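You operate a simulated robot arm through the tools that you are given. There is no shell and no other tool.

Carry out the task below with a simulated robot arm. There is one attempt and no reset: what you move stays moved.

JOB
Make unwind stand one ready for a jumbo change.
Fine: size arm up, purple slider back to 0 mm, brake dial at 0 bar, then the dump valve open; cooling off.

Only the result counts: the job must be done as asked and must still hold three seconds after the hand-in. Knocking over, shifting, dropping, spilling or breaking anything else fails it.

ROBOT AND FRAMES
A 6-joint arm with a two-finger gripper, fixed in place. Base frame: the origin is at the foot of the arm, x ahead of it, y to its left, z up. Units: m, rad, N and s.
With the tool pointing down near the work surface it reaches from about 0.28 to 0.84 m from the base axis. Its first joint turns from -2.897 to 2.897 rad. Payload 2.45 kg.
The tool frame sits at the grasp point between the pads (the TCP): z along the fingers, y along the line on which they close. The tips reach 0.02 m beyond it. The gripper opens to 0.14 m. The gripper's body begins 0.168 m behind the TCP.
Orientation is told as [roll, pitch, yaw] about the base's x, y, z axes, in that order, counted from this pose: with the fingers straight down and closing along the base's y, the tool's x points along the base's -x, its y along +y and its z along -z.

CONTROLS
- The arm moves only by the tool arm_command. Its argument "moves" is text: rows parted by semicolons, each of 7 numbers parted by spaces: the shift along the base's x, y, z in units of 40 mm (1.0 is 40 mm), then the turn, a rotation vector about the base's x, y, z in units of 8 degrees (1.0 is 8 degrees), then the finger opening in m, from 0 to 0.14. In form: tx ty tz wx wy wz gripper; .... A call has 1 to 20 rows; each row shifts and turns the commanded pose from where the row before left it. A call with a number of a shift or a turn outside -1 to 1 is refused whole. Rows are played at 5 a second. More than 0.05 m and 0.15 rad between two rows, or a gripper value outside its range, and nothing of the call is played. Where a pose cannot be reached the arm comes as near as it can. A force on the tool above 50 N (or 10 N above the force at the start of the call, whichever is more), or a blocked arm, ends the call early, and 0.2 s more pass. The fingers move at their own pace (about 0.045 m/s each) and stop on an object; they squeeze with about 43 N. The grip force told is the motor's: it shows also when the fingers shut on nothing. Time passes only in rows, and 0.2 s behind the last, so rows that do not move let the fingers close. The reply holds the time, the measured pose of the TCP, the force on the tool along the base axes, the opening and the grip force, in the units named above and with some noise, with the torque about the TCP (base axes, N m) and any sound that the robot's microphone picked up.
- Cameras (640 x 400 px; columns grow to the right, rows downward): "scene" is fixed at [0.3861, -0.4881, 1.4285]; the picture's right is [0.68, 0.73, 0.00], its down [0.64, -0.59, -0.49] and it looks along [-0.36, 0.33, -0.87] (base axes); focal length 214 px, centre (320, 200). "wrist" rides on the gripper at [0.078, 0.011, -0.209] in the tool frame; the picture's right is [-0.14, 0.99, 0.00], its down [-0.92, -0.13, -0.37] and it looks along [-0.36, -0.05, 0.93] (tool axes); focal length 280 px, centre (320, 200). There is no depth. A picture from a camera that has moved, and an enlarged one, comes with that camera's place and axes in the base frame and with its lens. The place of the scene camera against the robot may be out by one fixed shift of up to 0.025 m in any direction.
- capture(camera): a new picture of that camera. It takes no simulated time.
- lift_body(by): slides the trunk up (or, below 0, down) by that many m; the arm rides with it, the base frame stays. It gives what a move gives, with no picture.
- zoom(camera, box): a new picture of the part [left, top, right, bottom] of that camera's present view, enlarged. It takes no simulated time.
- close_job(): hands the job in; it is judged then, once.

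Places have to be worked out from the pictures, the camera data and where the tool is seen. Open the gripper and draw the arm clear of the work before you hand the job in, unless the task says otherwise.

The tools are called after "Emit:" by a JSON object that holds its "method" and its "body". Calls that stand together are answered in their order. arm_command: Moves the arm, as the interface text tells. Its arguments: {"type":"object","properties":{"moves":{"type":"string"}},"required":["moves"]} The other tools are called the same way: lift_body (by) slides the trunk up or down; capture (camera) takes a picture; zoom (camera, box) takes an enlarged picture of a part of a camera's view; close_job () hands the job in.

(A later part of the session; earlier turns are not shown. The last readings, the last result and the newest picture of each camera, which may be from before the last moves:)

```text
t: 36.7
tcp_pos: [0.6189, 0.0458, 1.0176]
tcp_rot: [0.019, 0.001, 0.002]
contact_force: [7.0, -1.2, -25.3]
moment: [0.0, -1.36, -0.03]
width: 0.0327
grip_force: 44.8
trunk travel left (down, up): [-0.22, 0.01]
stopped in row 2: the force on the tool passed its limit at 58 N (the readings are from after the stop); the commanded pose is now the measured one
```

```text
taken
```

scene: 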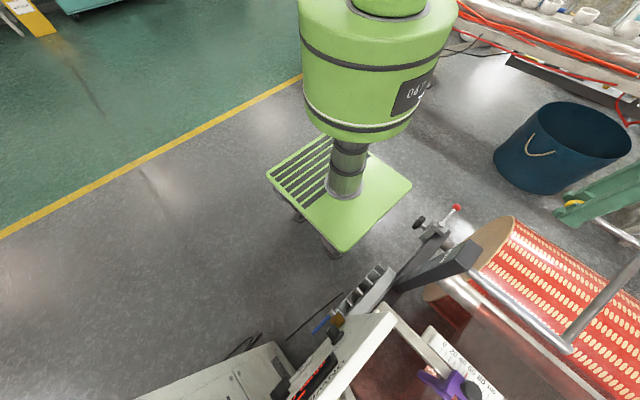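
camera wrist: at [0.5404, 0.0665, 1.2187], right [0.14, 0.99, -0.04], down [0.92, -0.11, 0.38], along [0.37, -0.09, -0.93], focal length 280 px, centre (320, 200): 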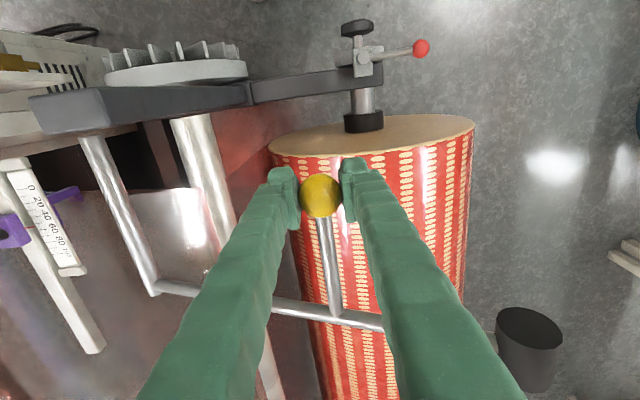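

The swing stopped hard at about θ≈20°, so that is the upper end stop. I test gently whether it is held there: back down a few mm while still gripping, and read the force.

Emit:
{"method": "arm_command", "body": {"moves": "0 0.02 -0.07 0 0 0 0.015;0 0 0 0 0 0 0.015;0 0 0 0 0 0 0.015"}}

Emit:
{"method": "arm_command", "body": {"moves": "0 0.02 -0.07 0 0 0 0.015;0 0 0 0 0 0 0.015;0 0 0 0 0 0 0.015"}}

Emit:
{"method": "arm_command", "body": {"moves": "0 0.02 -0.07 0 0 0 0.015;0 0 0 0 0 0 0.015;0 0 0 0 0 0 0.015"}}

```text
t: 37.5
tcp_pos: [0.6189, 0.0448, 1.0177]
tcp_rot: [0.022, 0.0, 0.001]
contact_force: [8.9, -8.0, 2.4]
moment: [-0.22, 0.31, 0.01]
width: 0.0326
grip_force: 45.0
trunk travel left (down, up): [-0.22, 0.01]
```

```text
t: 38.3
tcp_pos: [0.619, 0.0456, 1.0145]
tcp_rot: [0.02, 0.001, 0.003]
contact_force: [12.5, -5.6, 2.4]
moment: [-0.03, -0.6, -0.04]
width: 0.0325
grip_force: 44.9
trunk travel left (down, up): [-0.22, 0.01]
```

```text
t: 39.1
tcp_pos: [0.6185, 0.0459, 1.0113]
tcp_rot: [0.021, 0.001, 0.003]
contact_force: [14.8, -3.1, 3.5]
moment: [0.03, -0.37, -0.03]
width: 0.0323
grip_force: 45.1
trunk travel left (down, up): [-0.22, 0.01]
```

While backing off, the arm resists slightly rather than hanging on me, so it seems held near the stop. I raise it back to the stop and release gently, watching it.

Emit:
{"method": "arm_command", "body": {"moves": "0 -0.04 0.12 0 0 0 0.015;0 0 0 0 0 0 0.015"}}

Emit:
{"method": "arm_command", "body": {"moves": "0 0 0 0 0 0 0.04;0 0 0 0 0 0 0.04;0 0 0 0 0 0 0.045;0 0 0 0 0 0 0.05"}}

Emit:
{"method": "capture", "body": {"camera": "wrist"}}

```text
t: 39.7
tcp_pos: [0.6181, 0.0457, 1.0152]
tcp_rot: [0.019, 0.001, 0.002]
contact_force: [15.9, -3.7, 3.3]
moment: [0.0, 0.02, 0.15]
width: 0.0323
grip_force: 44.7
trunk travel left (down, up): [-0.22, 0.01]
```

```text
t: 40.7
tcp_pos: [0.6173, 0.0457, 1.0164]
tcp_rot: [0.019, 0.0, 0.002]
contact_force: [-0.3, -0.9, -0.6]
moment: [-0.01, -0.02, -0.01]
width: 0.0501
grip_force: 0.0
trunk travel left (down, up): [-0.22, 0.01]
```

```text
taken
camera wrist: at [0.539, 0.0525, 1.2261], right [0.14, 0.99, 0.02], down [0.92, -0.13, 0.36], along [0.36, -0.03, -0.93], focal length 280 px, centre (320, 200)
```

wrist: 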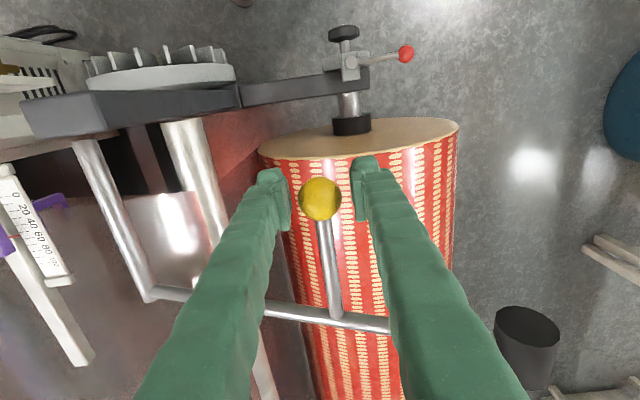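

Released, and the arm stays up. I lift away, then look again to confirm it stays.

Emit:
{"method": "arm_command", "body": {"moves": "0 0 0.5 0 0 0 0.07;0 0 1 0 0 0 0.08;0 0 1 0 0 0 0.08;0 0 1 0 0 0 0.08;0 0 0.5 0 0 0 0.08;0 0 0 0 0 0 0.08;0 0 0 0 0 0 0.08;0 0 0 0 0 0 0.08"}}

Emit:
{"method": "capture", "body": {"camera": "scene"}}

Emit:
{"method": "capture", "body": {"camera": "wrist"}}

```text
t: 42.5
tcp_pos: [0.6169, 0.0447, 1.1771]
tcp_rot: [0.019, 0.001, 0.002]
contact_force: [-0.4, 0.6, -0.3]
moment: [-0.01, 0.01, -0.01]
width: 0.0797
grip_force: 0.0
trunk travel left (down, up): [-0.22, 0.01]
```

```text
taken
```

scene: 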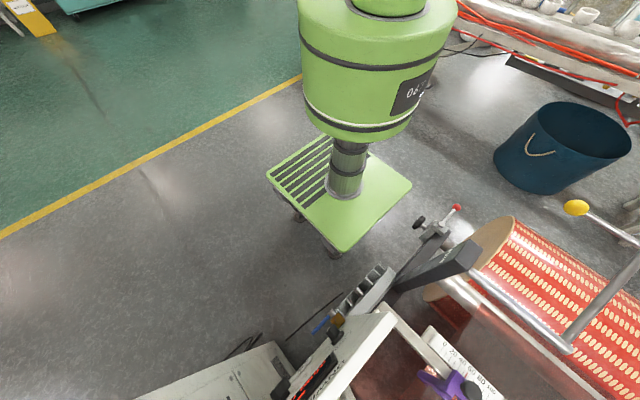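

```text
taken
camera wrist: at [0.539, 0.052, 1.3864], right [0.14, 0.99, 0.02], down [0.92, -0.13, 0.36], along [0.36, -0.03, -0.93], focal length 280 px, centre (320, 200)
```

wrist: 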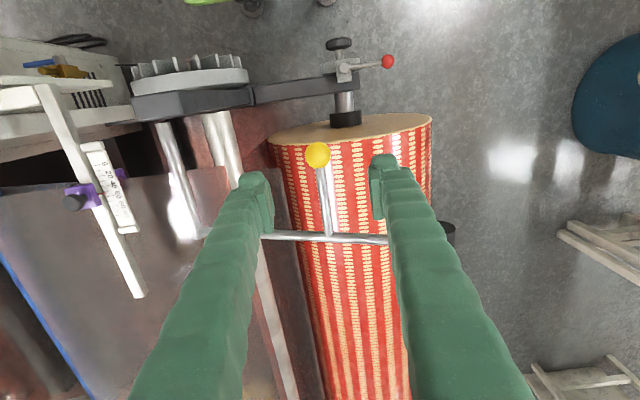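

The size arm remains up with the ball at the raised spot. Next the slider: I travel at height to above it for a close view.

Emit:
{"method": "arm_command", "body": {"moves": "0 -1 0 0 0 0 0.08;0 -1 0 0 0 0 0.08;0 -1 0 0 0 0 0.08;0 -1 0 0 0 0 0.08;0 -1 0 0 0 0 0.08;0 -1 0 0 0 0 0.08;0 -1 0 0 0 0 0.08;0 -1 0 0 0 0 0.08;0 -1 0 0 0 0 0.08;0 -1 0 0 0 0 0.08;0 -0.4 0 -0.14 0 0 0.08;0 0 0 0 0 0 0.08"}}

Emit:
{"method": "capture", "body": {"camera": "wrist"}}

Emit:
{"method": "zoom", "body": {"camera": "wrist", "box": [240, 100, 400, 260]}}

```text
t: 45.1
tcp_pos: [0.6154, -0.3714, 1.1785]
tcp_rot: [0.0, 0.001, 0.002]
contact_force: [0.0, 0.5, -0.2]
moment: [0.0, 0.0, 0.02]
width: 0.0798
grip_force: 0.1
trunk travel left (down, up): [-0.22, 0.01]
```

```text
taken
camera wrist: at [0.5381, -0.3603, 1.3868], right [0.14, 0.99, 0.0], down [0.92, -0.13, 0.37], along [0.36, -0.05, -0.93], focal length 280 px, centre (320, 200)
```

wrist: 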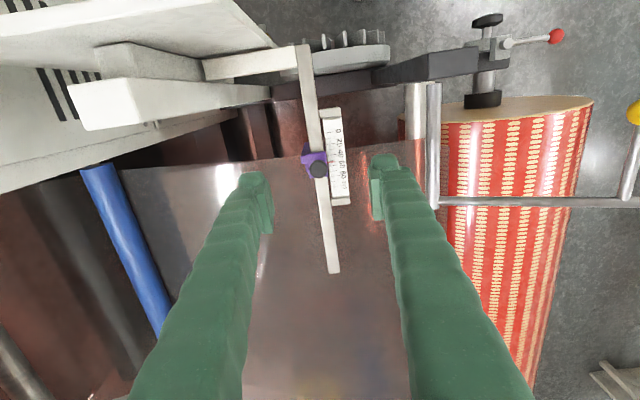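

```text
2.50 times, centred on (320, 180) of wrist
camera zoom: at [0.5381, -0.3603, 1.3868], right [0.14, 0.99, 0.0], down [0.92, -0.13, 0.37], along [0.36, -0.05, -0.93], focal length 701 px, centre (320, 250)
```

zoom: 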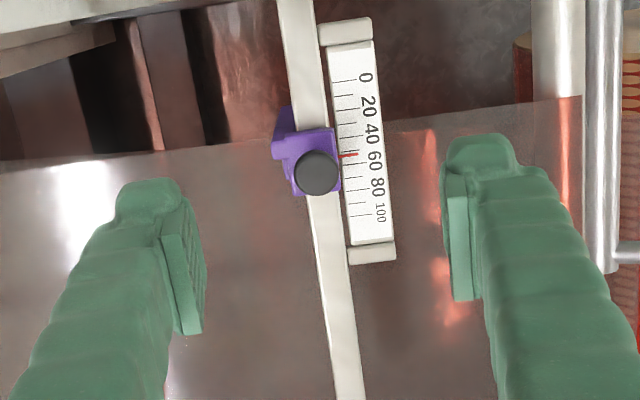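

The slider has a black knob on top (≈(0.658,-0.380,0.935)), red pointer at about 55 on the scale. I'll yaw the hand -90° so the fingers close along x, straddling the knob to push it positively.

Emit:
{"method": "arm_command", "body": {"moves": "0.09 -0.02 0 0 0 -0.9375 0.08;0.09 -0.02 0 0 0 -0.9375 0.08;0.09 -0.02 0 0 0 -0.9375 0.08;0.09 -0.02 0 0 0 -0.9375 0.08;0.09 -0.02 0 0 0 -0.9375 0.08;0.09 -0.02 0 0 0 -0.9375 0.08;0.09 -0.02 0 0 0 -0.9375 0.08;0.09 -0.02 0 0 0 -0.9375 0.08;0.09 -0.02 0 0 0 -0.9375 0.08;0.09 -0.02 0 0 0 -0.9375 0.08;0.09 -0.02 0 0 0 -0.9375 0.08;0.09 0 0 0 0 -0.9375 0.08;0 0 0 0 0 0 0.08"}}

Emit:
{"method": "capture", "body": {"camera": "wrist"}}

Emit:
{"method": "zoom", "body": {"camera": "wrist", "box": [240, 100, 400, 260]}}

```text
t: 47.9
tcp_pos: [0.6584, -0.3802, 1.1767]
tcp_rot: [0.002, 0.003, -1.571]
contact_force: [0.6, -0.3, 0.0]
moment: [-0.02, 0.0, -0.01]
width: 0.0797
grip_force: 0.0
trunk travel left (down, up): [-0.22, 0.01]
```

```text
taken
camera wrist: at [0.6707, -0.301, 1.3859], right [0.99, -0.14, 0.0], down [-0.13, -0.92, 0.37], along [-0.05, -0.36, -0.93], focal length 280 px, centre (320, 200)
```

wrist: 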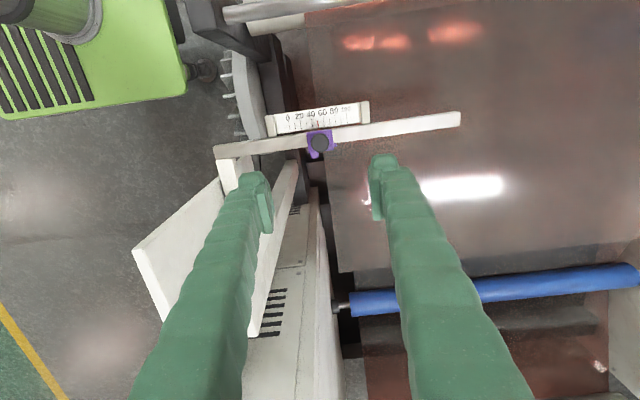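

```text
2.50 times, centred on (320, 180) of wrist
camera zoom: at [0.6707, -0.301, 1.3859], right [0.99, -0.14, 0.0], down [-0.13, -0.92, 0.37], along [-0.05, -0.36, -0.93], focal length 701 px, centre (320, 250)
```

zoom: 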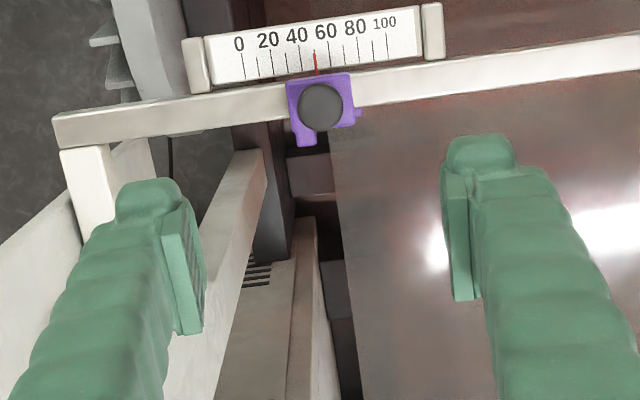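

From here the scale reads clearly: pointer at about 50. The knob is centred under the hand; I descend to just above it.

Emit:
{"method": "arm_command", "body": {"moves": "0 0.03 -1 0 0 0 0.08;0 0 -1 0 0 0 0.08;0 0 -1 0 0 0 0.08;0 0 -1 0 0 0 0.07;0 0 -1 0 0 0 0.06;0 0 -0.3 0 0 0 0.06;0 0 0 0 0 0 0.06"}}

Emit:
{"method": "capture", "body": {"camera": "wrist"}}

Emit:
{"method": "zoom", "body": {"camera": "scene", "box": [400, 290, 560, 400]}}

```text
t: 49.5
tcp_pos: [0.6612, -0.3794, 0.9646]
tcp_rot: [0.002, 0.0, -1.567]
contact_force: [0.3, 0.2, 0.1]
moment: [-0.04, 0.02, 0.01]
width: 0.06
grip_force: 0.1
trunk travel left (down, up): [-0.22, 0.01]
```

```text
taken
camera wrist: at [0.6707, -0.3006, 1.1739], right [0.99, -0.14, 0.0], down [-0.13, -0.92, 0.37], along [-0.05, -0.36, -0.93], focal length 280 px, centre (320, 200)
```

wrist: 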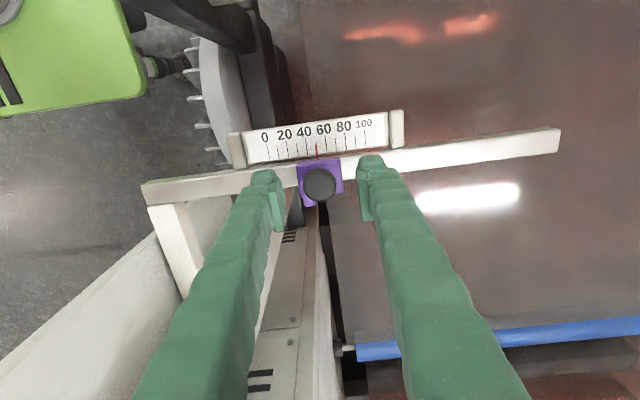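

```text
3.64 times, centred on (480, 345) of scene
camera zoom: at [0.3861, -0.4881, 1.4285], right [0.68, 0.73, 0.0], down [0.64, -0.59, -0.49], along [-0.36, 0.33, -0.87], focal length 780 px, centre (-262, -327)
```

zoom: 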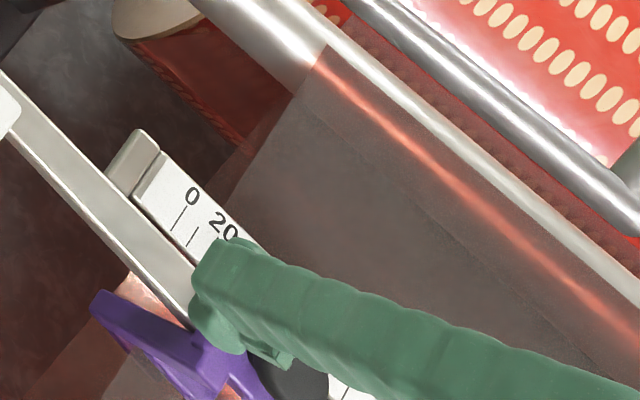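

The knob is right under the grasp point, top ≈3 cm below it. I step down in small increments, watching the force.

Emit:
{"method": "arm_command", "body": {"moves": "0 0 -0.25 0 0 0 0.06;0 0 -0.25 0 0 0 0.06;0 0 -0.1 0 0 0 0.06;0 0 0 0 0 0 0.06"}}

Emit:
{"method": "zoom", "body": {"camera": "wrist", "box": [230, 120, 410, 240]}}

Emit:
{"method": "zoom", "body": {"camera": "scene", "box": [400, 290, 560, 400]}}

```text
t: 50.5
tcp_pos: [0.6601, -0.3788, 0.9408]
tcp_rot: [0.0, 0.003, -1.569]
contact_force: [-0.5, -0.3, -0.3]
moment: [0.02, 0.02, -0.01]
width: 0.0602
grip_force: 0.0
trunk travel left (down, up): [-0.22, 0.01]
```

```text
3.33 times, centred on (320, 180) of wrist
camera zoom: at [0.6706, -0.2998, 1.1502], right [0.99, -0.14, 0.0], down [-0.13, -0.92, 0.37], along [-0.05, -0.36, -0.93], focal length 935 px, centre (320, 267)
```

zoom: 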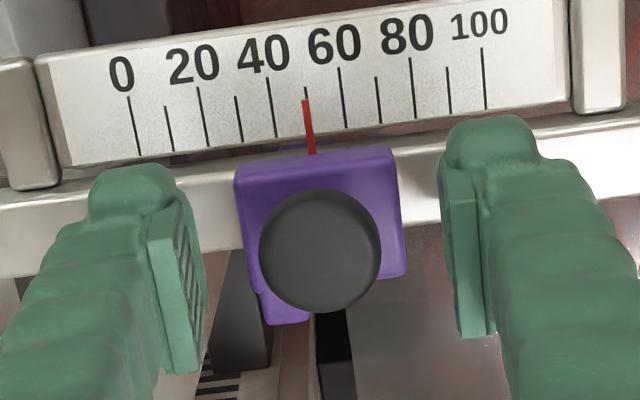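

```text
3.64 times, centred on (480, 345) of scene
camera zoom: at [0.3861, -0.4881, 1.4285], right [0.68, 0.73, 0.0], down [0.64, -0.59, -0.49], along [-0.36, 0.33, -0.87], focal length 780 px, centre (-262, -327)
```

zoom: 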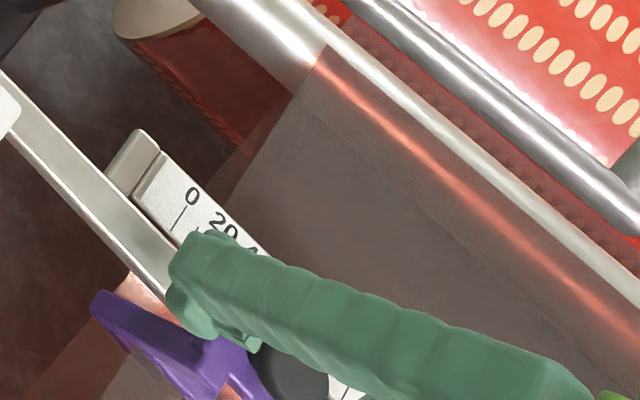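

Pointer reads exactly 50. The pads already overlap the knob's height with no contact, so I close on it here.

Emit:
{"method": "arm_command", "body": {"moves": "0 0 -0.05 0 0 0 0.04;0 0 0 0 0 0 0.03;0 0 0 0 0 0 0.02;0 0 0 0 0 0 0.02;0 0 0 0 0 0 0.02"}}

Emit:
{"method": "zoom", "body": {"camera": "wrist", "box": [230, 120, 410, 240]}}

```text
t: 51.7
tcp_pos: [0.6596, -0.3785, 0.9385]
tcp_rot: [0.0, 0.003, -1.57]
contact_force: [-0.4, -0.4, 0.1]
moment: [0.02, 0.01, -0.01]
width: 0.0276
grip_force: 45.0
trunk travel left (down, up): [-0.22, 0.01]
```

```text
3.33 times, centred on (320, 180) of wrist
camera zoom: at [0.6705, -0.2999, 1.1484], right [0.99, -0.14, 0.0], down [-0.13, -0.92, 0.37], along [-0.05, -0.36, -0.93], focal length 935 px, centre (320, 267)
```

zoom: 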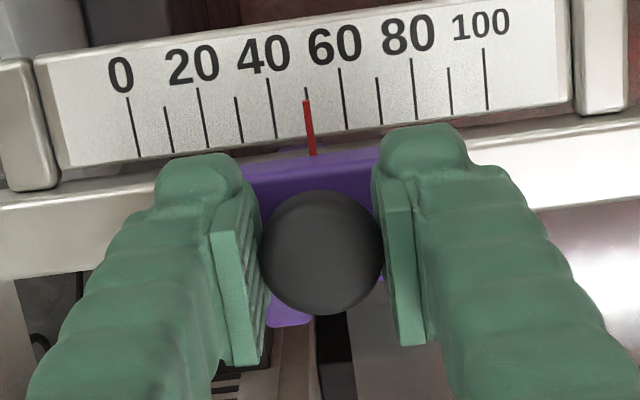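

Gripped cleanly with no side force. I slide 10 mm toward -x as a test.

Emit:
{"method": "arm_command", "body": {"moves": "-0.125 0 0 0 0 0 0.02;-0.125 0 0 0 0 0 0.02;0 0 0 0 0 0 0.02"}}

Emit:
{"method": "zoom", "body": {"camera": "wrist", "box": [230, 120, 410, 240]}}

```text
t: 52.5
tcp_pos: [0.6504, -0.3784, 0.9389]
tcp_rot: [-0.003, 0.0, -1.569]
contact_force: [1.9, -2.0, -6.6]
moment: [-0.29, -0.02, 0.05]
width: 0.0266
grip_force: 44.8
trunk travel left (down, up): [-0.22, 0.01]
```

```text
3.33 times, centred on (320, 180) of wrist
camera zoom: at [0.6608, -0.3, 1.1471], right [0.99, -0.14, 0.0], down [-0.13, -0.92, 0.37], along [-0.05, -0.36, -0.93], focal length 935 px, centre (320, 267)
```

zoom: 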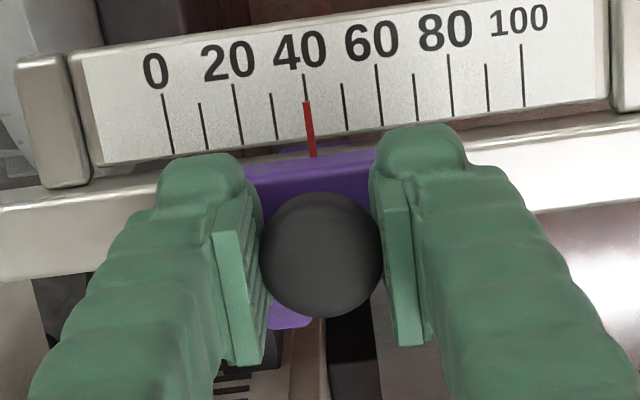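

It moves: pointer now at 40. I continue 37 mm more, then check.

Emit:
{"method": "arm_command", "body": {"moves": "-0.15 0 -0.01 0 0 0 0.02;-0.15 0 -0.01 0 0 0 0.02;-0.15 0 -0.01 0 0 0 0.02;-0.15 0 -0.01 0 0 0 0.02;-0.15 0 -0.01 0 0 0 0.02;-0.15 0 -0.01 0 0 0 0.02;0 0 0 0 0 0 0.02"}}

Emit:
{"method": "zoom", "body": {"camera": "wrist", "box": [230, 120, 410, 240]}}

```text
t: 54.1
tcp_pos: [0.6139, -0.3773, 0.9369]
tcp_rot: [0.0, 0.001, -1.568]
contact_force: [2.6, 3.2, 5.0]
moment: [-0.16, 0.02, 0.0]
width: 0.0262
grip_force: 45.5
trunk travel left (down, up): [-0.22, 0.01]
```

```text
3.33 times, centred on (320, 180) of wrist
camera zoom: at [0.6247, -0.2997, 1.1464], right [0.99, -0.14, 0.0], down [-0.13, -0.92, 0.37], along [-0.05, -0.36, -0.93], focal length 935 px, centre (320, 267)
```

zoom: 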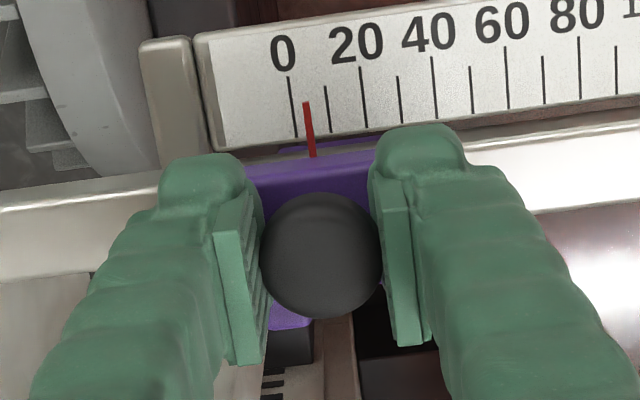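

About 4 mm left. I move exactly that.

Emit:
{"method": "arm_command", "body": {"moves": "-0.05 0 0 0 0 0 0.02;-0.05 0 0 0 0 0 0.02;0 0 0 0 0 0 0.02;0 0 0 0 0 0 0.02"}}

Emit:
{"method": "zoom", "body": {"camera": "wrist", "box": [280, 130, 360, 190]}}

```text
t: 55.1
tcp_pos: [0.611, -0.379, 0.9371]
tcp_rot: [0.0, 0.001, -1.569]
contact_force: [1.0, -0.4, 7.6]
moment: [-0.14, -0.03, 0.04]
width: 0.026
grip_force: 45.5
trunk travel left (down, up): [-0.22, 0.01]
```

```text
6.67 times, centred on (320, 160) of wrist
camera zoom: at [0.6203, -0.2998, 1.1463], right [0.99, -0.14, 0.0], down [-0.13, -0.92, 0.37], along [-0.05, -0.36, -0.93], focal length 1869 px, centre (320, 467)
```

zoom: 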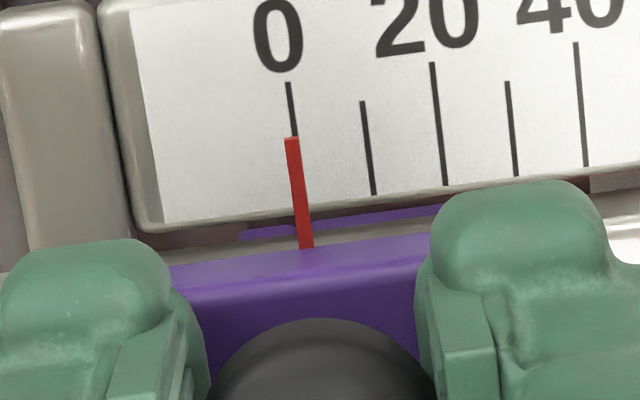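

The pointer sits on 0. I release, lift off and re-check.

Emit:
{"method": "arm_command", "body": {"moves": "0 0 0 0 0 0 0.03;0 0 0 0 0 0 0.045;0 0 0 0 0 0 0.06;0 0 0.5 0 0 0 0.06;0 0 1 0 0 0 0.06;0 0 1 0 0 0 0.06;0 0 1 0 0 0 0.06;0 0 1 0 0 0 0.06;0 0 1 0 0 0 0.06;0 0 0.5 0 0 0 0.06;0 0 0 0 0 0 0.06"}}

Emit:
{"method": "zoom", "body": {"camera": "wrist", "box": [260, 80, 380, 180]}}

Emit:
{"method": "capture", "body": {"camera": "scene"}}

```text
t: 57.5
tcp_pos: [0.61, -0.3772, 1.1769]
tcp_rot: [0.001, 0.0, -1.57]
contact_force: [-0.1, -0.3, 0.4]
moment: [-0.03, -0.04, 0.0]
width: 0.06
grip_force: 0.1
trunk travel left (down, up): [-0.22, 0.01]
```

```text
4.00 times, centred on (320, 130) of wrist
camera zoom: at [0.621, -0.2998, 1.3866], right [0.99, -0.14, 0.0], down [-0.13, -0.92, 0.37], along [-0.05, -0.36, -0.93], focal length 1122 px, centre (320, 480)
```

zoom: 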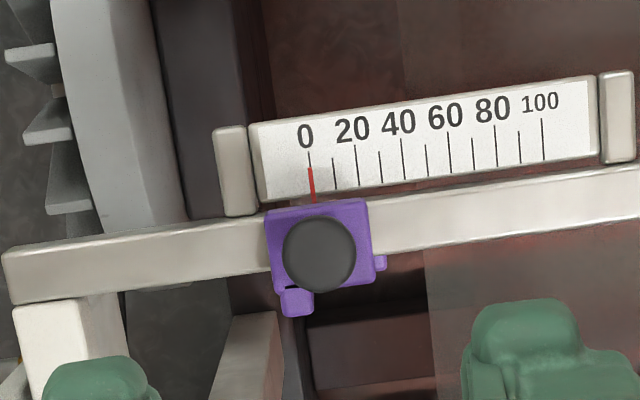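

```text
taken
```

scene: 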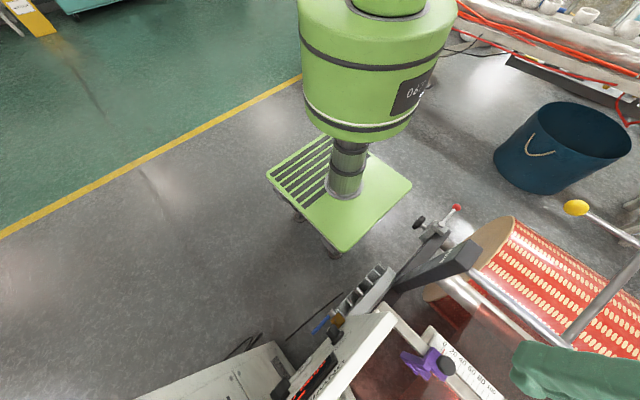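

Slider reads 0 and the size arm is still up. Now for the panel: I rise over it, move back to its front (robot side) and turn the fingers to point along +x.

Emit:
{"method": "arm_command", "body": {"moves": "0 0 1 0 0 0 0.06;0 0 0.9 0 0 0 0.06;-0.9 -0.44 0 0 0 0 0.06;-0.9 -0.44 0 0 0 0 0.06;-0.9 -0.44 0 0 0 0 0.06;-0.9 -0.44 0 0 0 0 0.06;-0.9 -0.44 0 0 0 0 0.06;-0.9 -0.44 0 0 0 0 0.06;-0.9 -0.44 0 0 0 0 0.06;-0.9 -0.44 0 0 0 0 0.06;-0.9 -0.44 0 0 0 0 0.06;-0.9 -0.44 0 0 0 0 0.06;0 0 0 0 0 0 0.06"}}

Emit:
{"method": "arm_command", "body": {"moves": "0 0 0 0 -0.94 0 0.06;0 0 0 0 -0.94 0 0.06;0 0 0 0 -0.94 0 0.06;0 0 0 0 -0.94 0 0.06;0 0 0 0 -0.94 0 0.06;0 0 0 0 -0.94 0 0.06;0 0 0 0 -0.94 0 0.06;0 0 0 0 -0.94 0 0.06;0 0 0 0 0 0 0.06"}}

Emit:
{"method": "capture", "body": {"camera": "wrist"}}

Emit:
{"method": "capture", "body": {"camera": "scene"}}

```text
t: 60.3
tcp_pos: [0.2512, -0.554, 1.2525]
tcp_rot: [-0.001, 0.002, -1.572]
contact_force: [-0.5, 0.8, -0.6]
moment: [-0.05, 0.03, -0.04]
width: 0.06
grip_force: 0.0
trunk travel left (down, up): [-0.22, 0.01]
```

```text
t: 62.3
tcp_pos: [0.2504, -0.5545, 1.2525]
tcp_rot: [1.052, -0.002, -1.57]
contact_force: [0.2, 0.2, 0.5]
moment: [-0.02, 0.02, -0.01]
width: 0.0603
grip_force: 0.0
trunk travel left (down, up): [-0.22, 0.01]
```

```text
taken
camera wrist: at [0.0741, -0.4758, 1.366], right [0.49, -0.14, 0.86], down [-0.38, -0.92, 0.07], along [0.78, -0.36, -0.5], focal length 280 px, centre (320, 200)
```

wrist: 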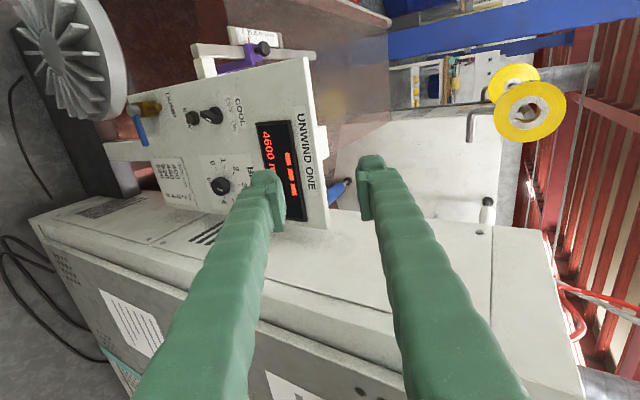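

```text
taken
```

scene: 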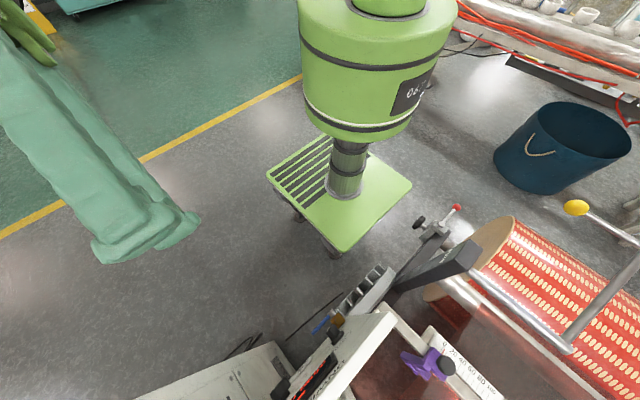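

Reachable here. I finish turning to horizontal, lower the hand, and roll +90° so the camera sits above for an upright view of the panel.

Emit:
{"method": "arm_command", "body": {"moves": "0 0 -0.5 0 -0.94 0 0.06;0 0 -0.5 0 -0.94 0 0.06;0 0 -0.5 0 -0.94 0 0.06;0 0 -0.5 0 -0.94 0 0.06;0 0 -0.9 0 0 0 0.06;0 0 -0.9 0 0 0 0.06;0 0 -0.9 0 0 0 0.06;0 0 0 0 0 0 0.06"}}

Emit:
{"method": "arm_command", "body": {"moves": "0 0 0 0.94 0 0 0.06;0 0 0 0.94 0 0 0.06;0 0 0 0.94 0 0 0.06;0 0 0 0.94 0 0 0.06;0 0 0 0.94 0 0 0.06;0 0 0 0.94 0 0 0.06;0 0 0 0.94 0 0 0.06;0 0 0 0.94 0 0 0.06;0 0 0 0.94 0 0 0.06;0 0 0 0.94 0 0 0.06;0 0 0 0.94 0 0 0.06;0 0 0 0.94 0 0 0.06;0 0 0 0 0 0 0.06"}}

Emit:
{"method": "capture", "body": {"camera": "wrist"}}

```text
t: 64.1
tcp_pos: [0.25, -0.5559, 1.0638]
tcp_rot: [1.575, -0.003, -1.57]
contact_force: [0.5, -0.5, 0.2]
moment: [0.01, -0.01, -0.02]
width: 0.0601
grip_force: 0.1
trunk travel left (down, up): [-0.22, 0.01]
```

```text
t: 66.9
tcp_pos: [0.2509, -0.5529, 1.0635]
tcp_rot: [-1.947, 1.567, 1.189]
contact_force: [0.7, 1.6, -0.4]
moment: [-0.01, -0.02, 0.0]
width: 0.0604
grip_force: 0.0
trunk travel left (down, up): [-0.22, 0.01]
```

```text
taken
camera wrist: at [0.0406, -0.5637, 1.1422], right [0.0, -0.99, -0.14], down [-0.37, 0.13, -0.92], along [0.93, 0.05, -0.36], focal length 280 px, centre (320, 200)
```

wrist: 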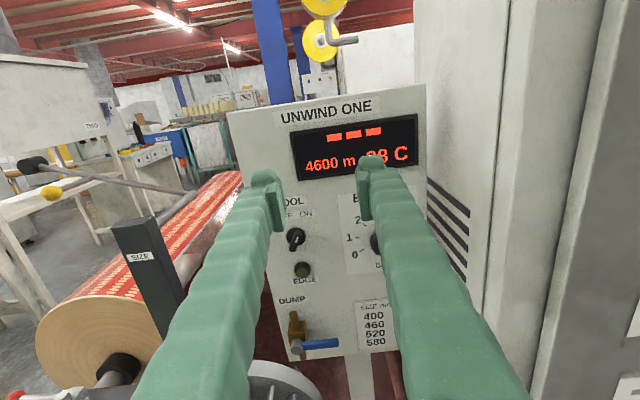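

A clear upright view: COOL switch, EDGE lamp (now off), DUMP valve with lever, BRAKE dial partly hidden, and a tall cabinet wall on the right (y≈-0.73). The display shows the size reading gone. I zoom in.

Emit:
{"method": "zoom", "body": {"camera": "wrist", "box": [220, 80, 440, 240]}}

Emit:
{"method": "zoom", "body": {"camera": "wrist", "box": [260, 190, 420, 370]}}

```text
2.50 times, centred on (330, 160) of wrist
camera zoom: at [0.0406, -0.5637, 1.1422], right [0.0, -0.99, -0.14], down [-0.37, 0.13, -0.92], along [0.93, 0.05, -0.36], focal length 701 px, centre (295, 300)
```

zoom: 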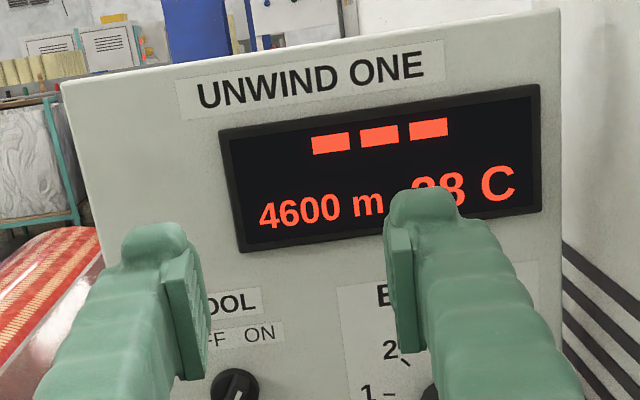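

```text
2.22 times, centred on (340, 280) of wrist
camera zoom: at [0.0406, -0.5637, 1.1422], right [0.0, -0.99, -0.14], down [-0.37, 0.13, -0.92], along [0.93, 0.05, -0.36], focal length 623 px, centre (276, 22)
```

zoom: 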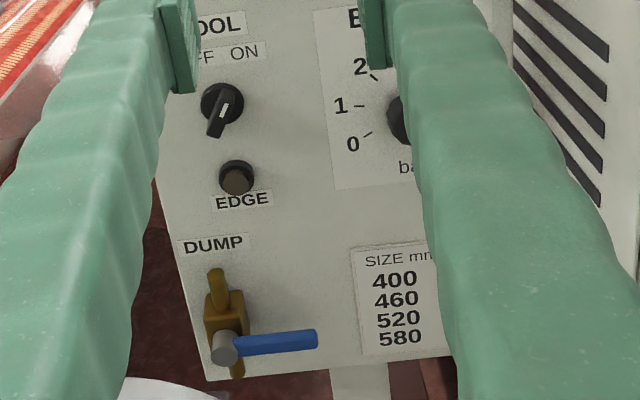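

The DUMP lever (blue) is horizontal across the vertical brass body (closed). I shift toward the dial to see it between the fingers.

Emit:
{"method": "arm_command", "body": {"moves": "-0.3 -0.6 -0.5 0 0 0 0.08;0 -0.7 -0.5 0 0 0 0.1;0 -0.6 0 0 0 0 0.1;0 0 0 0 0 0 0.1"}}

Emit:
{"method": "capture", "body": {"camera": "wrist"}}

Emit:
{"method": "zoom", "body": {"camera": "wrist", "box": [260, 180, 400, 300]}}

```text
t: 67.9
tcp_pos: [0.2381, -0.6303, 1.0241]
tcp_rot: [-2.112, 1.566, 1.024]
contact_force: [-0.2, -0.4, -0.2]
moment: [-0.02, -0.01, 0.01]
width: 0.1001
grip_force: 0.0
trunk travel left (down, up): [-0.22, 0.01]
```

```text
taken
camera wrist: at [0.0286, -0.6401, 1.1025], right [0.0, -0.99, -0.14], down [-0.37, 0.13, -0.92], along [0.93, 0.05, -0.36], focal length 280 px, centre (320, 200)
```

wrist: 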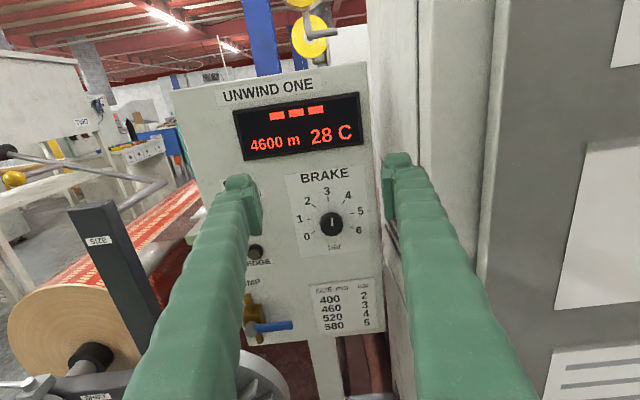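

```text
3.33 times, centred on (330, 240) of wrist
camera zoom: at [0.0286, -0.6401, 1.1025], right [0.0, -0.99, -0.14], down [-0.37, 0.13, -0.92], along [0.93, 0.05, -0.36], focal length 935 px, centre (287, 67)
```

zoom: 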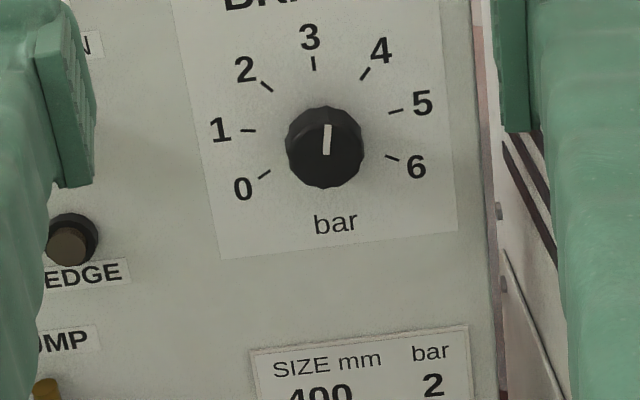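

The dial runs 0 (lower-left) to 6 with 40° per bar; pointer at about 3.3, so it needs ~130° counter-clockwise. I bring the hand in front of the dial knob (≈(0.435,-0.631,0.90)), stopping short.

Emit:
{"method": "arm_command", "body": {"moves": "0 0 -1 0 0 0 0.08;0 0 -1 0 0 0 0.07;0 0 -1 0 0 0 0.06;0.5 0 -0.1 0 0 0 0.06;0.8 0 0 0 0 0 0.06;0.8 0 0 0 0 0 0.06;0.8 0 0 0 0 0 0.06;0.6 0 0 0 0 0 0.06;0 0 0 0 0 0 0.06"}}

Emit:
{"method": "capture", "body": {"camera": "wrist"}}

Emit:
{"method": "capture", "body": {"camera": "scene"}}

```text
t: 69.9
tcp_pos: [0.3803, -0.6253, 0.9236]
tcp_rot: [-2.18, 1.568, 0.957]
contact_force: [0.8, 0.5, -0.4]
moment: [0.0, 0.03, 0.05]
width: 0.06
grip_force: 0.2
out of reach, approached as far as the arm can: row 3
trunk travel left (down, up): [-0.22, 0.01]
```

```text
taken
camera wrist: at [0.1696, -0.6346, 1.0024], right [0.0, -0.99, -0.14], down [-0.37, 0.13, -0.92], along [0.93, 0.05, -0.36], focal length 280 px, centre (320, 200)
```

wrist: 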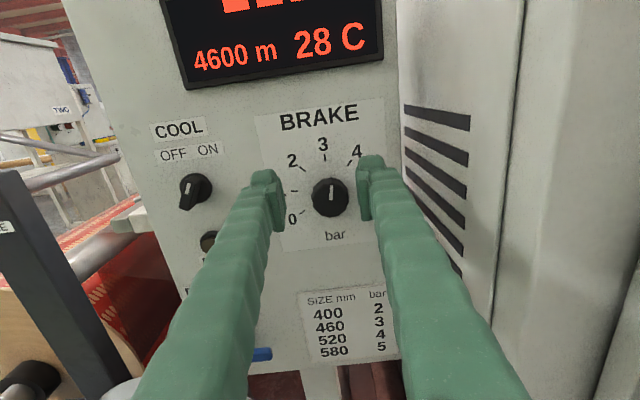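

```text
taken
```

scene: 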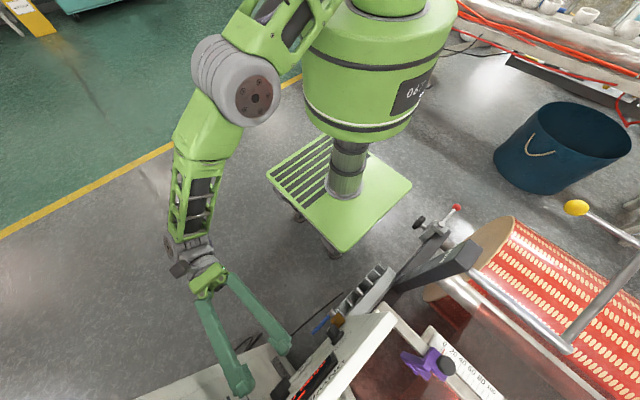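

Triangulated the dial knob front at (0.435,-0.632,0.901). I align in y/z, then advance in x with small steps.

Emit:
{"method": "arm_command", "body": {"moves": "0.25 -0.17 -0.56 0 0 0 0.06;0 0 0 0 0 0 0.06"}}

Emit:
{"method": "zoom", "body": {"camera": "wrist", "box": [250, 120, 410, 240]}}

Emit:
{"method": "zoom", "body": {"camera": "wrist", "box": [140, 60, 300, 180]}}

```text
t: 70.5
tcp_pos: [0.3891, -0.6257, 0.9078]
tcp_rot: [-1.054, 1.569, 2.082]
contact_force: [0.6, 0.9, -0.1]
moment: [0.01, 0.0, 0.0]
width: 0.0603
grip_force: 0.0
out of reach, approached as far as the arm can: row 1
trunk travel left (down, up): [-0.22, 0.01]
```

```text
3.33 times, centred on (330, 180) of wrist
camera zoom: at [0.1803, -0.6349, 0.9867], right [-0.01, -0.99, -0.14], down [-0.37, 0.13, -0.92], along [0.93, 0.04, -0.37], focal length 935 px, centre (287, 267)
```

zoom: 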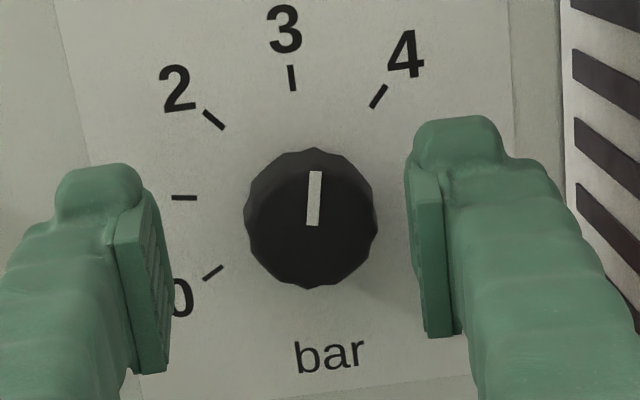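

```text
3.33 times, centred on (220, 120) of wrist
camera zoom: at [0.1803, -0.6349, 0.9867], right [-0.01, -0.99, -0.14], down [-0.37, 0.13, -0.92], along [0.93, 0.04, -0.37], focal length 935 px, centre (653, 467)
```

zoom: 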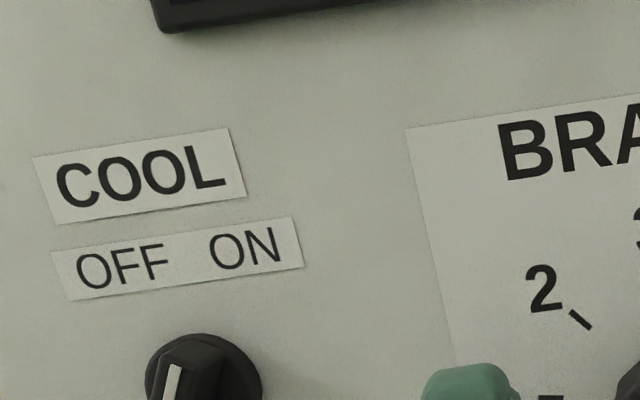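

Again just out of reach downward at this trunk height (wrist geometry). I back off a bit, lower the trunk by 0.1 m, and bring the hand back up.

Emit:
{"method": "arm_command", "body": {"moves": "-0.5 0 0.5 0 0 0 0.06;-0.5 0 0.8 0 0 0 0.06;0 0 0.8 0 0 0 0.06;0 0 0 0 0 0 0.06"}}

Emit:
{"method": "lift_body", "body": {"by": -0.1}}

Emit:
{"method": "arm_command", "body": {"moves": "0 -0.15 0.4 0 0 0 0.06;0 0 0 0 0 0 0.06"}}

Emit:
{"method": "capture", "body": {"camera": "wrist"}}

```text
t: 71.5
tcp_pos: [0.3493, -0.6263, 0.9911]
tcp_rot: [-2.095, 1.566, 1.042]
contact_force: [-0.8, 0.9, -0.6]
moment: [0.01, -0.03, 0.02]
width: 0.0598
grip_force: 0.0
trunk travel left (down, up): [-0.22, 0.01]
```

```text
t: 72.8
tcp_pos: [0.3487, -0.6261, 0.8923]
tcp_rot: [-2.205, 1.568, 0.933]
contact_force: [-0.1, 0.0, 0.2]
moment: [0.03, 0.01, 0.02]
width: 0.0603
grip_force: 0.0
trunk travel left (down, up): [-0.12, 0.11]
```

```text
t: 73.5
tcp_pos: [0.348, -0.6324, 0.9081]
tcp_rot: [-2.159, 1.568, 0.977]
contact_force: [0.0, 0.1, 0.3]
moment: [-0.02, -0.01, -0.02]
width: 0.0599
grip_force: 0.1
trunk travel left (down, up): [-0.12, 0.11]
```

```text
taken
camera wrist: at [0.1391, -0.6424, 0.9867], right [0.0, -0.99, -0.14], down [-0.37, 0.13, -0.92], along [0.93, 0.05, -0.36], focal length 280 px, centre (320, 200)
```

wrist: 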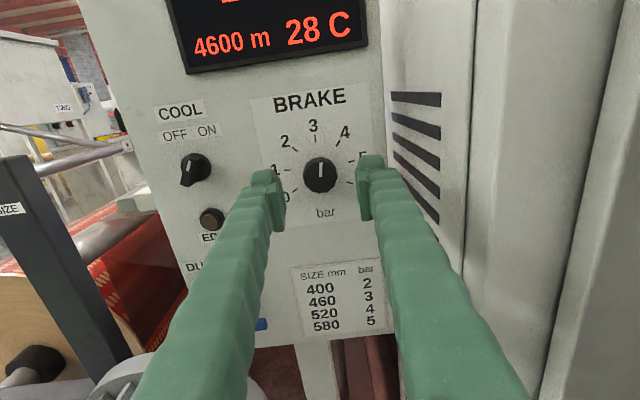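

Reachable now. Knob confirmed at (0.435,-0.631,0.902); I align and advance to put the pads around it.

Emit:
{"method": "arm_command", "body": {"moves": "0.6 0.03 -0.15 0 0 0 0.06;0.6 0 0 0 0 0 0.06;0.5 0 0 0 0 0 0.06;0.15 0 0 0 0 0 0.06;0 0 0 0 0 0 0.06"}}

Emit:
{"method": "zoom", "body": {"camera": "wrist", "box": [250, 140, 410, 260]}}

Emit:
{"method": "zoom", "body": {"camera": "scene", "box": [200, 280, 400, 400]}}

```text
t: 74.7
tcp_pos: [0.4222, -0.6303, 0.9033]
tcp_rot: [-2.125, 1.566, 1.015]
contact_force: [0.0, -0.1, -0.5]
moment: [-0.02, -0.01, -0.01]
width: 0.0602
grip_force: 0.0
trunk travel left (down, up): [-0.12, 0.11]
```

```text
3.33 times, centred on (330, 200) of wrist
camera zoom: at [0.2135, -0.6407, 0.9807], right [0.0, -0.99, -0.14], down [-0.37, 0.13, -0.92], along [0.93, 0.05, -0.36], focal length 935 px, centre (287, 200)
```

zoom: 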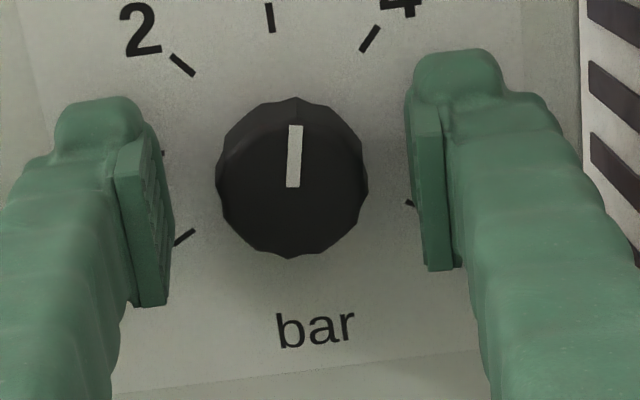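

```text
3.20 times, centred on (300, 340) of scene
camera zoom: at [0.3861, -0.4881, 1.4285], right [0.68, 0.73, 0.0], down [0.64, -0.59, -0.49], along [-0.36, 0.33, -0.87], focal length 686 px, centre (384, -248)
```

zoom: 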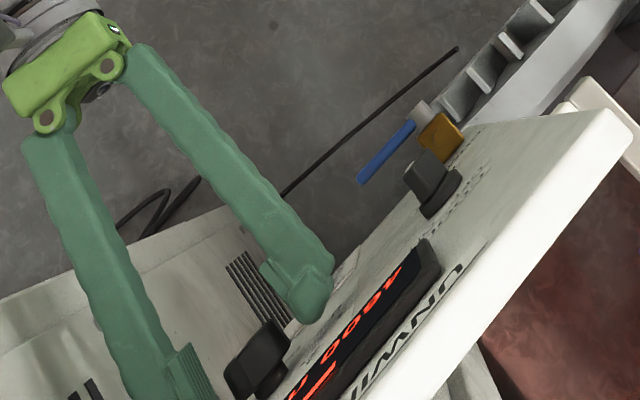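

The knob (≈38 mm) is between the pads; I trim 2 mm down, 1 mm right, 5 mm forward, and close.

Emit:
{"method": "arm_command", "body": {"moves": "0.13 -0.03 -0.055 0 0 0 0.06;0 0 0 0 0 0 0.05;0 0 0 0 0 0 0.04;0 0 0 0 0 0 0.025;0 0 0 0 0 0 0.025;0 0 0 0 0 0 0.025"}}

Emit:
{"method": "zoom", "body": {"camera": "wrist", "box": [250, 140, 410, 260]}}

```text
t: 76.0
tcp_pos: [0.4284, -0.6322, 0.8992]
tcp_rot: [-2.104, 1.567, 1.032]
contact_force: [2.5, 2.6, 1.1]
moment: [0.01, -0.09, 0.05]
width: 0.0367
grip_force: 45.2
trunk travel left (down, up): [-0.12, 0.11]
```

```text
3.33 times, centred on (330, 200) of wrist
camera zoom: at [0.2189, -0.6418, 0.9782], right [0.0, -0.99, -0.14], down [-0.37, 0.13, -0.92], along [0.93, 0.05, -0.36], focal length 935 px, centre (287, 200)
```

zoom: 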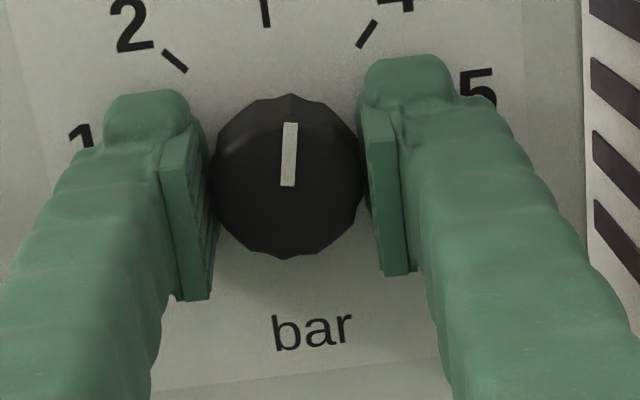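

Gripped well-centred. I rotate about x, counter-clockwise for the viewer (negative wx), 32° first as a check.

Emit:
{"method": "arm_command", "body": {"moves": "0 0 0 -1 0 0 0.025;0 0 0 -1 0 0 0.025;0 0 0 -1 0 0 0.025;0 0 0 -1 0 0 0.025;0 0 0 0 0 0 0.025"}}

Emit:
{"method": "capture", "body": {"camera": "wrist"}}

```text
t: 77.2
tcp_pos: [0.4279, -0.6329, 0.8991]
tcp_rot: [1.576, 1.015, -1.568]
contact_force: [6.6, 3.6, 2.3]
moment: [0.03, -0.11, 0.09]
width: 0.0367
grip_force: 44.8
trunk travel left (down, up): [-0.12, 0.11]
```

```text
taken
camera wrist: at [0.2189, -0.599, 0.9717], right [0.0, -0.91, 0.41], down [-0.37, -0.38, -0.85], along [0.93, -0.15, -0.33], focal length 280 px, centre (320, 200)
```

wrist: 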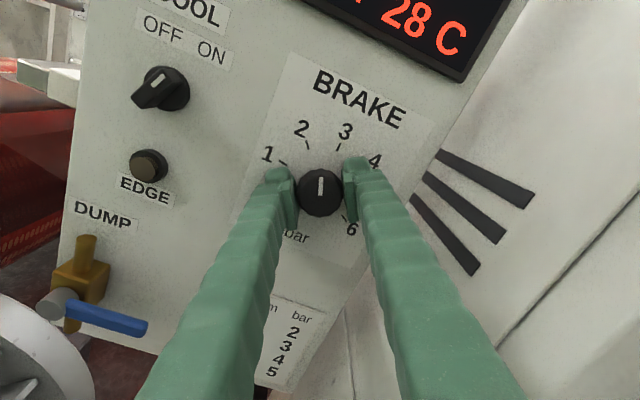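

The knob turns with the hand (pointer now between 2 and 3). I continue another 64°.

Emit:
{"method": "arm_command", "body": {"moves": "0 0 0 -1 0 0 0.025;0 0 0 -1 0 0 0.025;0 0 0 -1 0 0 0.025;0 0 0 -1 0 0 0.025;0 0 0 -1 0 0 0.025;0 0 0 -1 0 0 0.025;0 0 0 -1 0 0 0.025;0 0 0 -1 0 0 0.025;0 0 0 0 0 0 0.025"}}

Emit:
{"method": "capture", "body": {"camera": "wrist"}}

```text
t: 79.2
tcp_pos: [0.4279, -0.6332, 0.8995]
tcp_rot: [1.573, -0.104, -1.568]
contact_force: [7.6, 6.3, 1.3]
moment: [0.03, -0.05, 0.07]
width: 0.0369
grip_force: 44.6
trunk travel left (down, up): [-0.12, 0.11]
```

```text
taken
camera wrist: at [0.2188, -0.5534, 0.9024], right [0.0, -0.03, 1.0], down [-0.37, -0.93, -0.03], along [0.93, -0.37, -0.01], focal length 280 px, centre (320, 200)
```

wrist: 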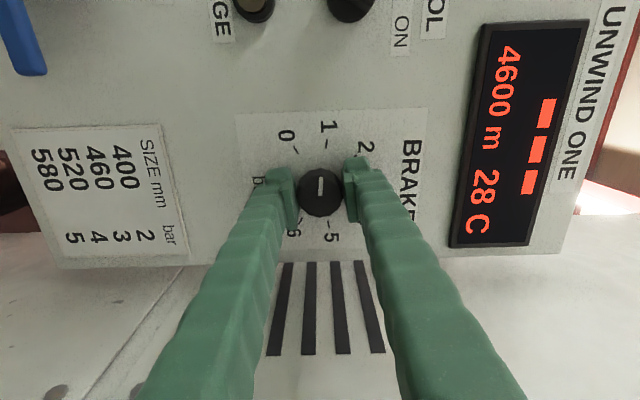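

Emit:
{"method": "zoom", "body": {"camera": "wrist", "box": [250, 110, 390, 230]}}

```text
3.33 times, centred on (320, 170) of wrist
camera zoom: at [0.2188, -0.5534, 0.9024], right [0.0, -0.03, 1.0], down [-0.37, -0.93, -0.03], along [0.93, -0.37, -0.01], focal length 935 px, centre (320, 300)
```

zoom: 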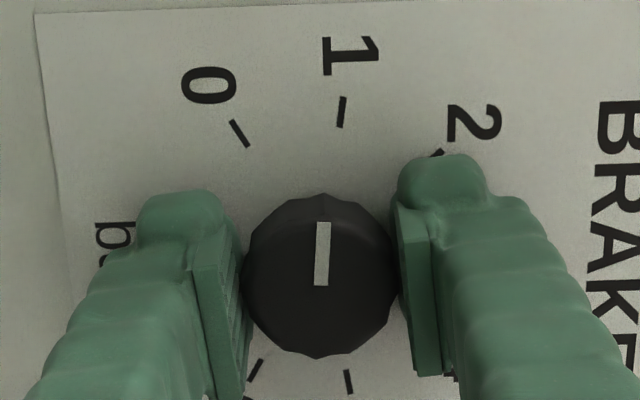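

Pointer is about 35° short of 0. I turn 34° more and inspect.

Emit:
{"method": "arm_command", "body": {"moves": "0 0 0 -1 0 0 0.025;0 0 0 -1 0 0 0.025;0 0 0 -1 0 0 0.025;0 0 0 -1 0 0 0.025;0 0 0 -0.3 0 0 0.025;0 0 0 0 0 0 0.025;0 0 0 0 0 0 0.025"}}

Emit:
{"method": "zoom", "body": {"camera": "wrist", "box": [250, 110, 390, 230]}}

```text
t: 80.8
tcp_pos: [0.428, -0.6305, 0.8992]
tcp_rot: [1.571, -0.704, -1.568]
contact_force: [7.2, 4.0, 1.2]
moment: [-0.02, 0.07, 0.06]
width: 0.0367
grip_force: 45.0
trunk travel left (down, up): [-0.12, 0.11]
```

```text
3.33 times, centred on (320, 170) of wrist
camera zoom: at [0.2188, -0.566, 0.8579], right [0.0, 0.54, 0.84], down [-0.37, -0.79, 0.5], along [0.93, -0.31, 0.2], focal length 935 px, centre (320, 300)
```

zoom: 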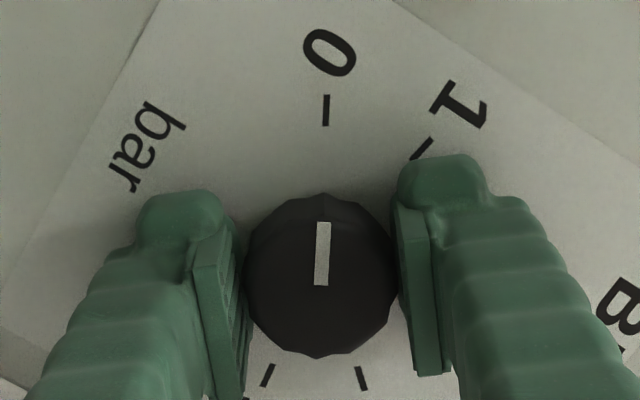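

The pointer lines up exactly with the 0 tick. I open and back straight off, then look again.

Emit:
{"method": "arm_command", "body": {"moves": "0 0 0 0 0 0 0.045;0 0 0 0 0 0 0.06;0 0 0 0 0 0 0.065;-0.5 0 0 0 0 0 0.065;-1 0 0 0 0 0 0.065;-0.7 0 0 0 0 0 0.065;0 0 0 0 0 0 0.065"}}

Emit:
{"method": "capture", "body": {"camera": "wrist"}}

Emit:
{"method": "zoom", "body": {"camera": "wrist", "box": [250, 110, 390, 230]}}

```text
t: 82.5
tcp_pos: [0.339, -0.6325, 0.901]
tcp_rot: [1.573, -0.702, -1.571]
contact_force: [0.5, -0.4, -0.8]
moment: [0.02, -0.01, 0.05]
width: 0.0648
grip_force: 0.1
trunk travel left (down, up): [-0.12, 0.11]
```

```text
taken
camera wrist: at [0.1299, -0.5664, 0.8577], right [0.0, 0.53, 0.84], down [-0.37, -0.79, 0.5], along [0.93, -0.31, 0.2], focal length 280 px, centre (320, 200)
```

wrist: 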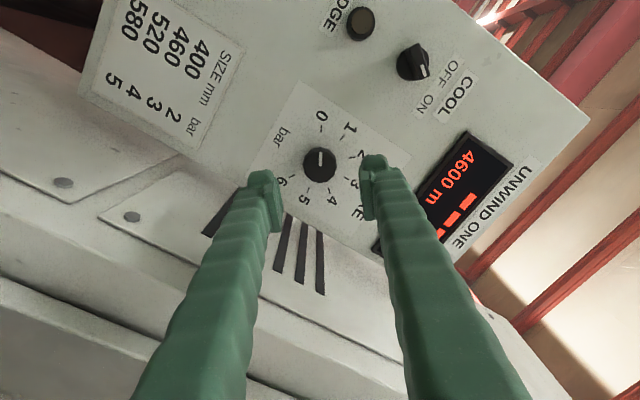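

```text
3.33 times, centred on (320, 170) of wrist
camera zoom: at [0.1299, -0.5664, 0.8577], right [0.0, 0.53, 0.84], down [-0.37, -0.79, 0.5], along [0.93, -0.31, 0.2], focal length 935 px, centre (320, 300)
```

zoom: 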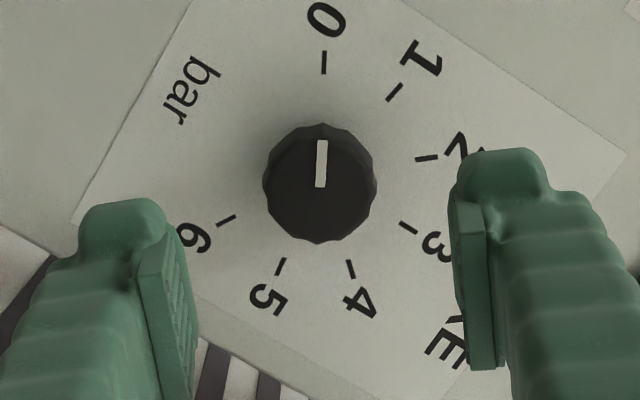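

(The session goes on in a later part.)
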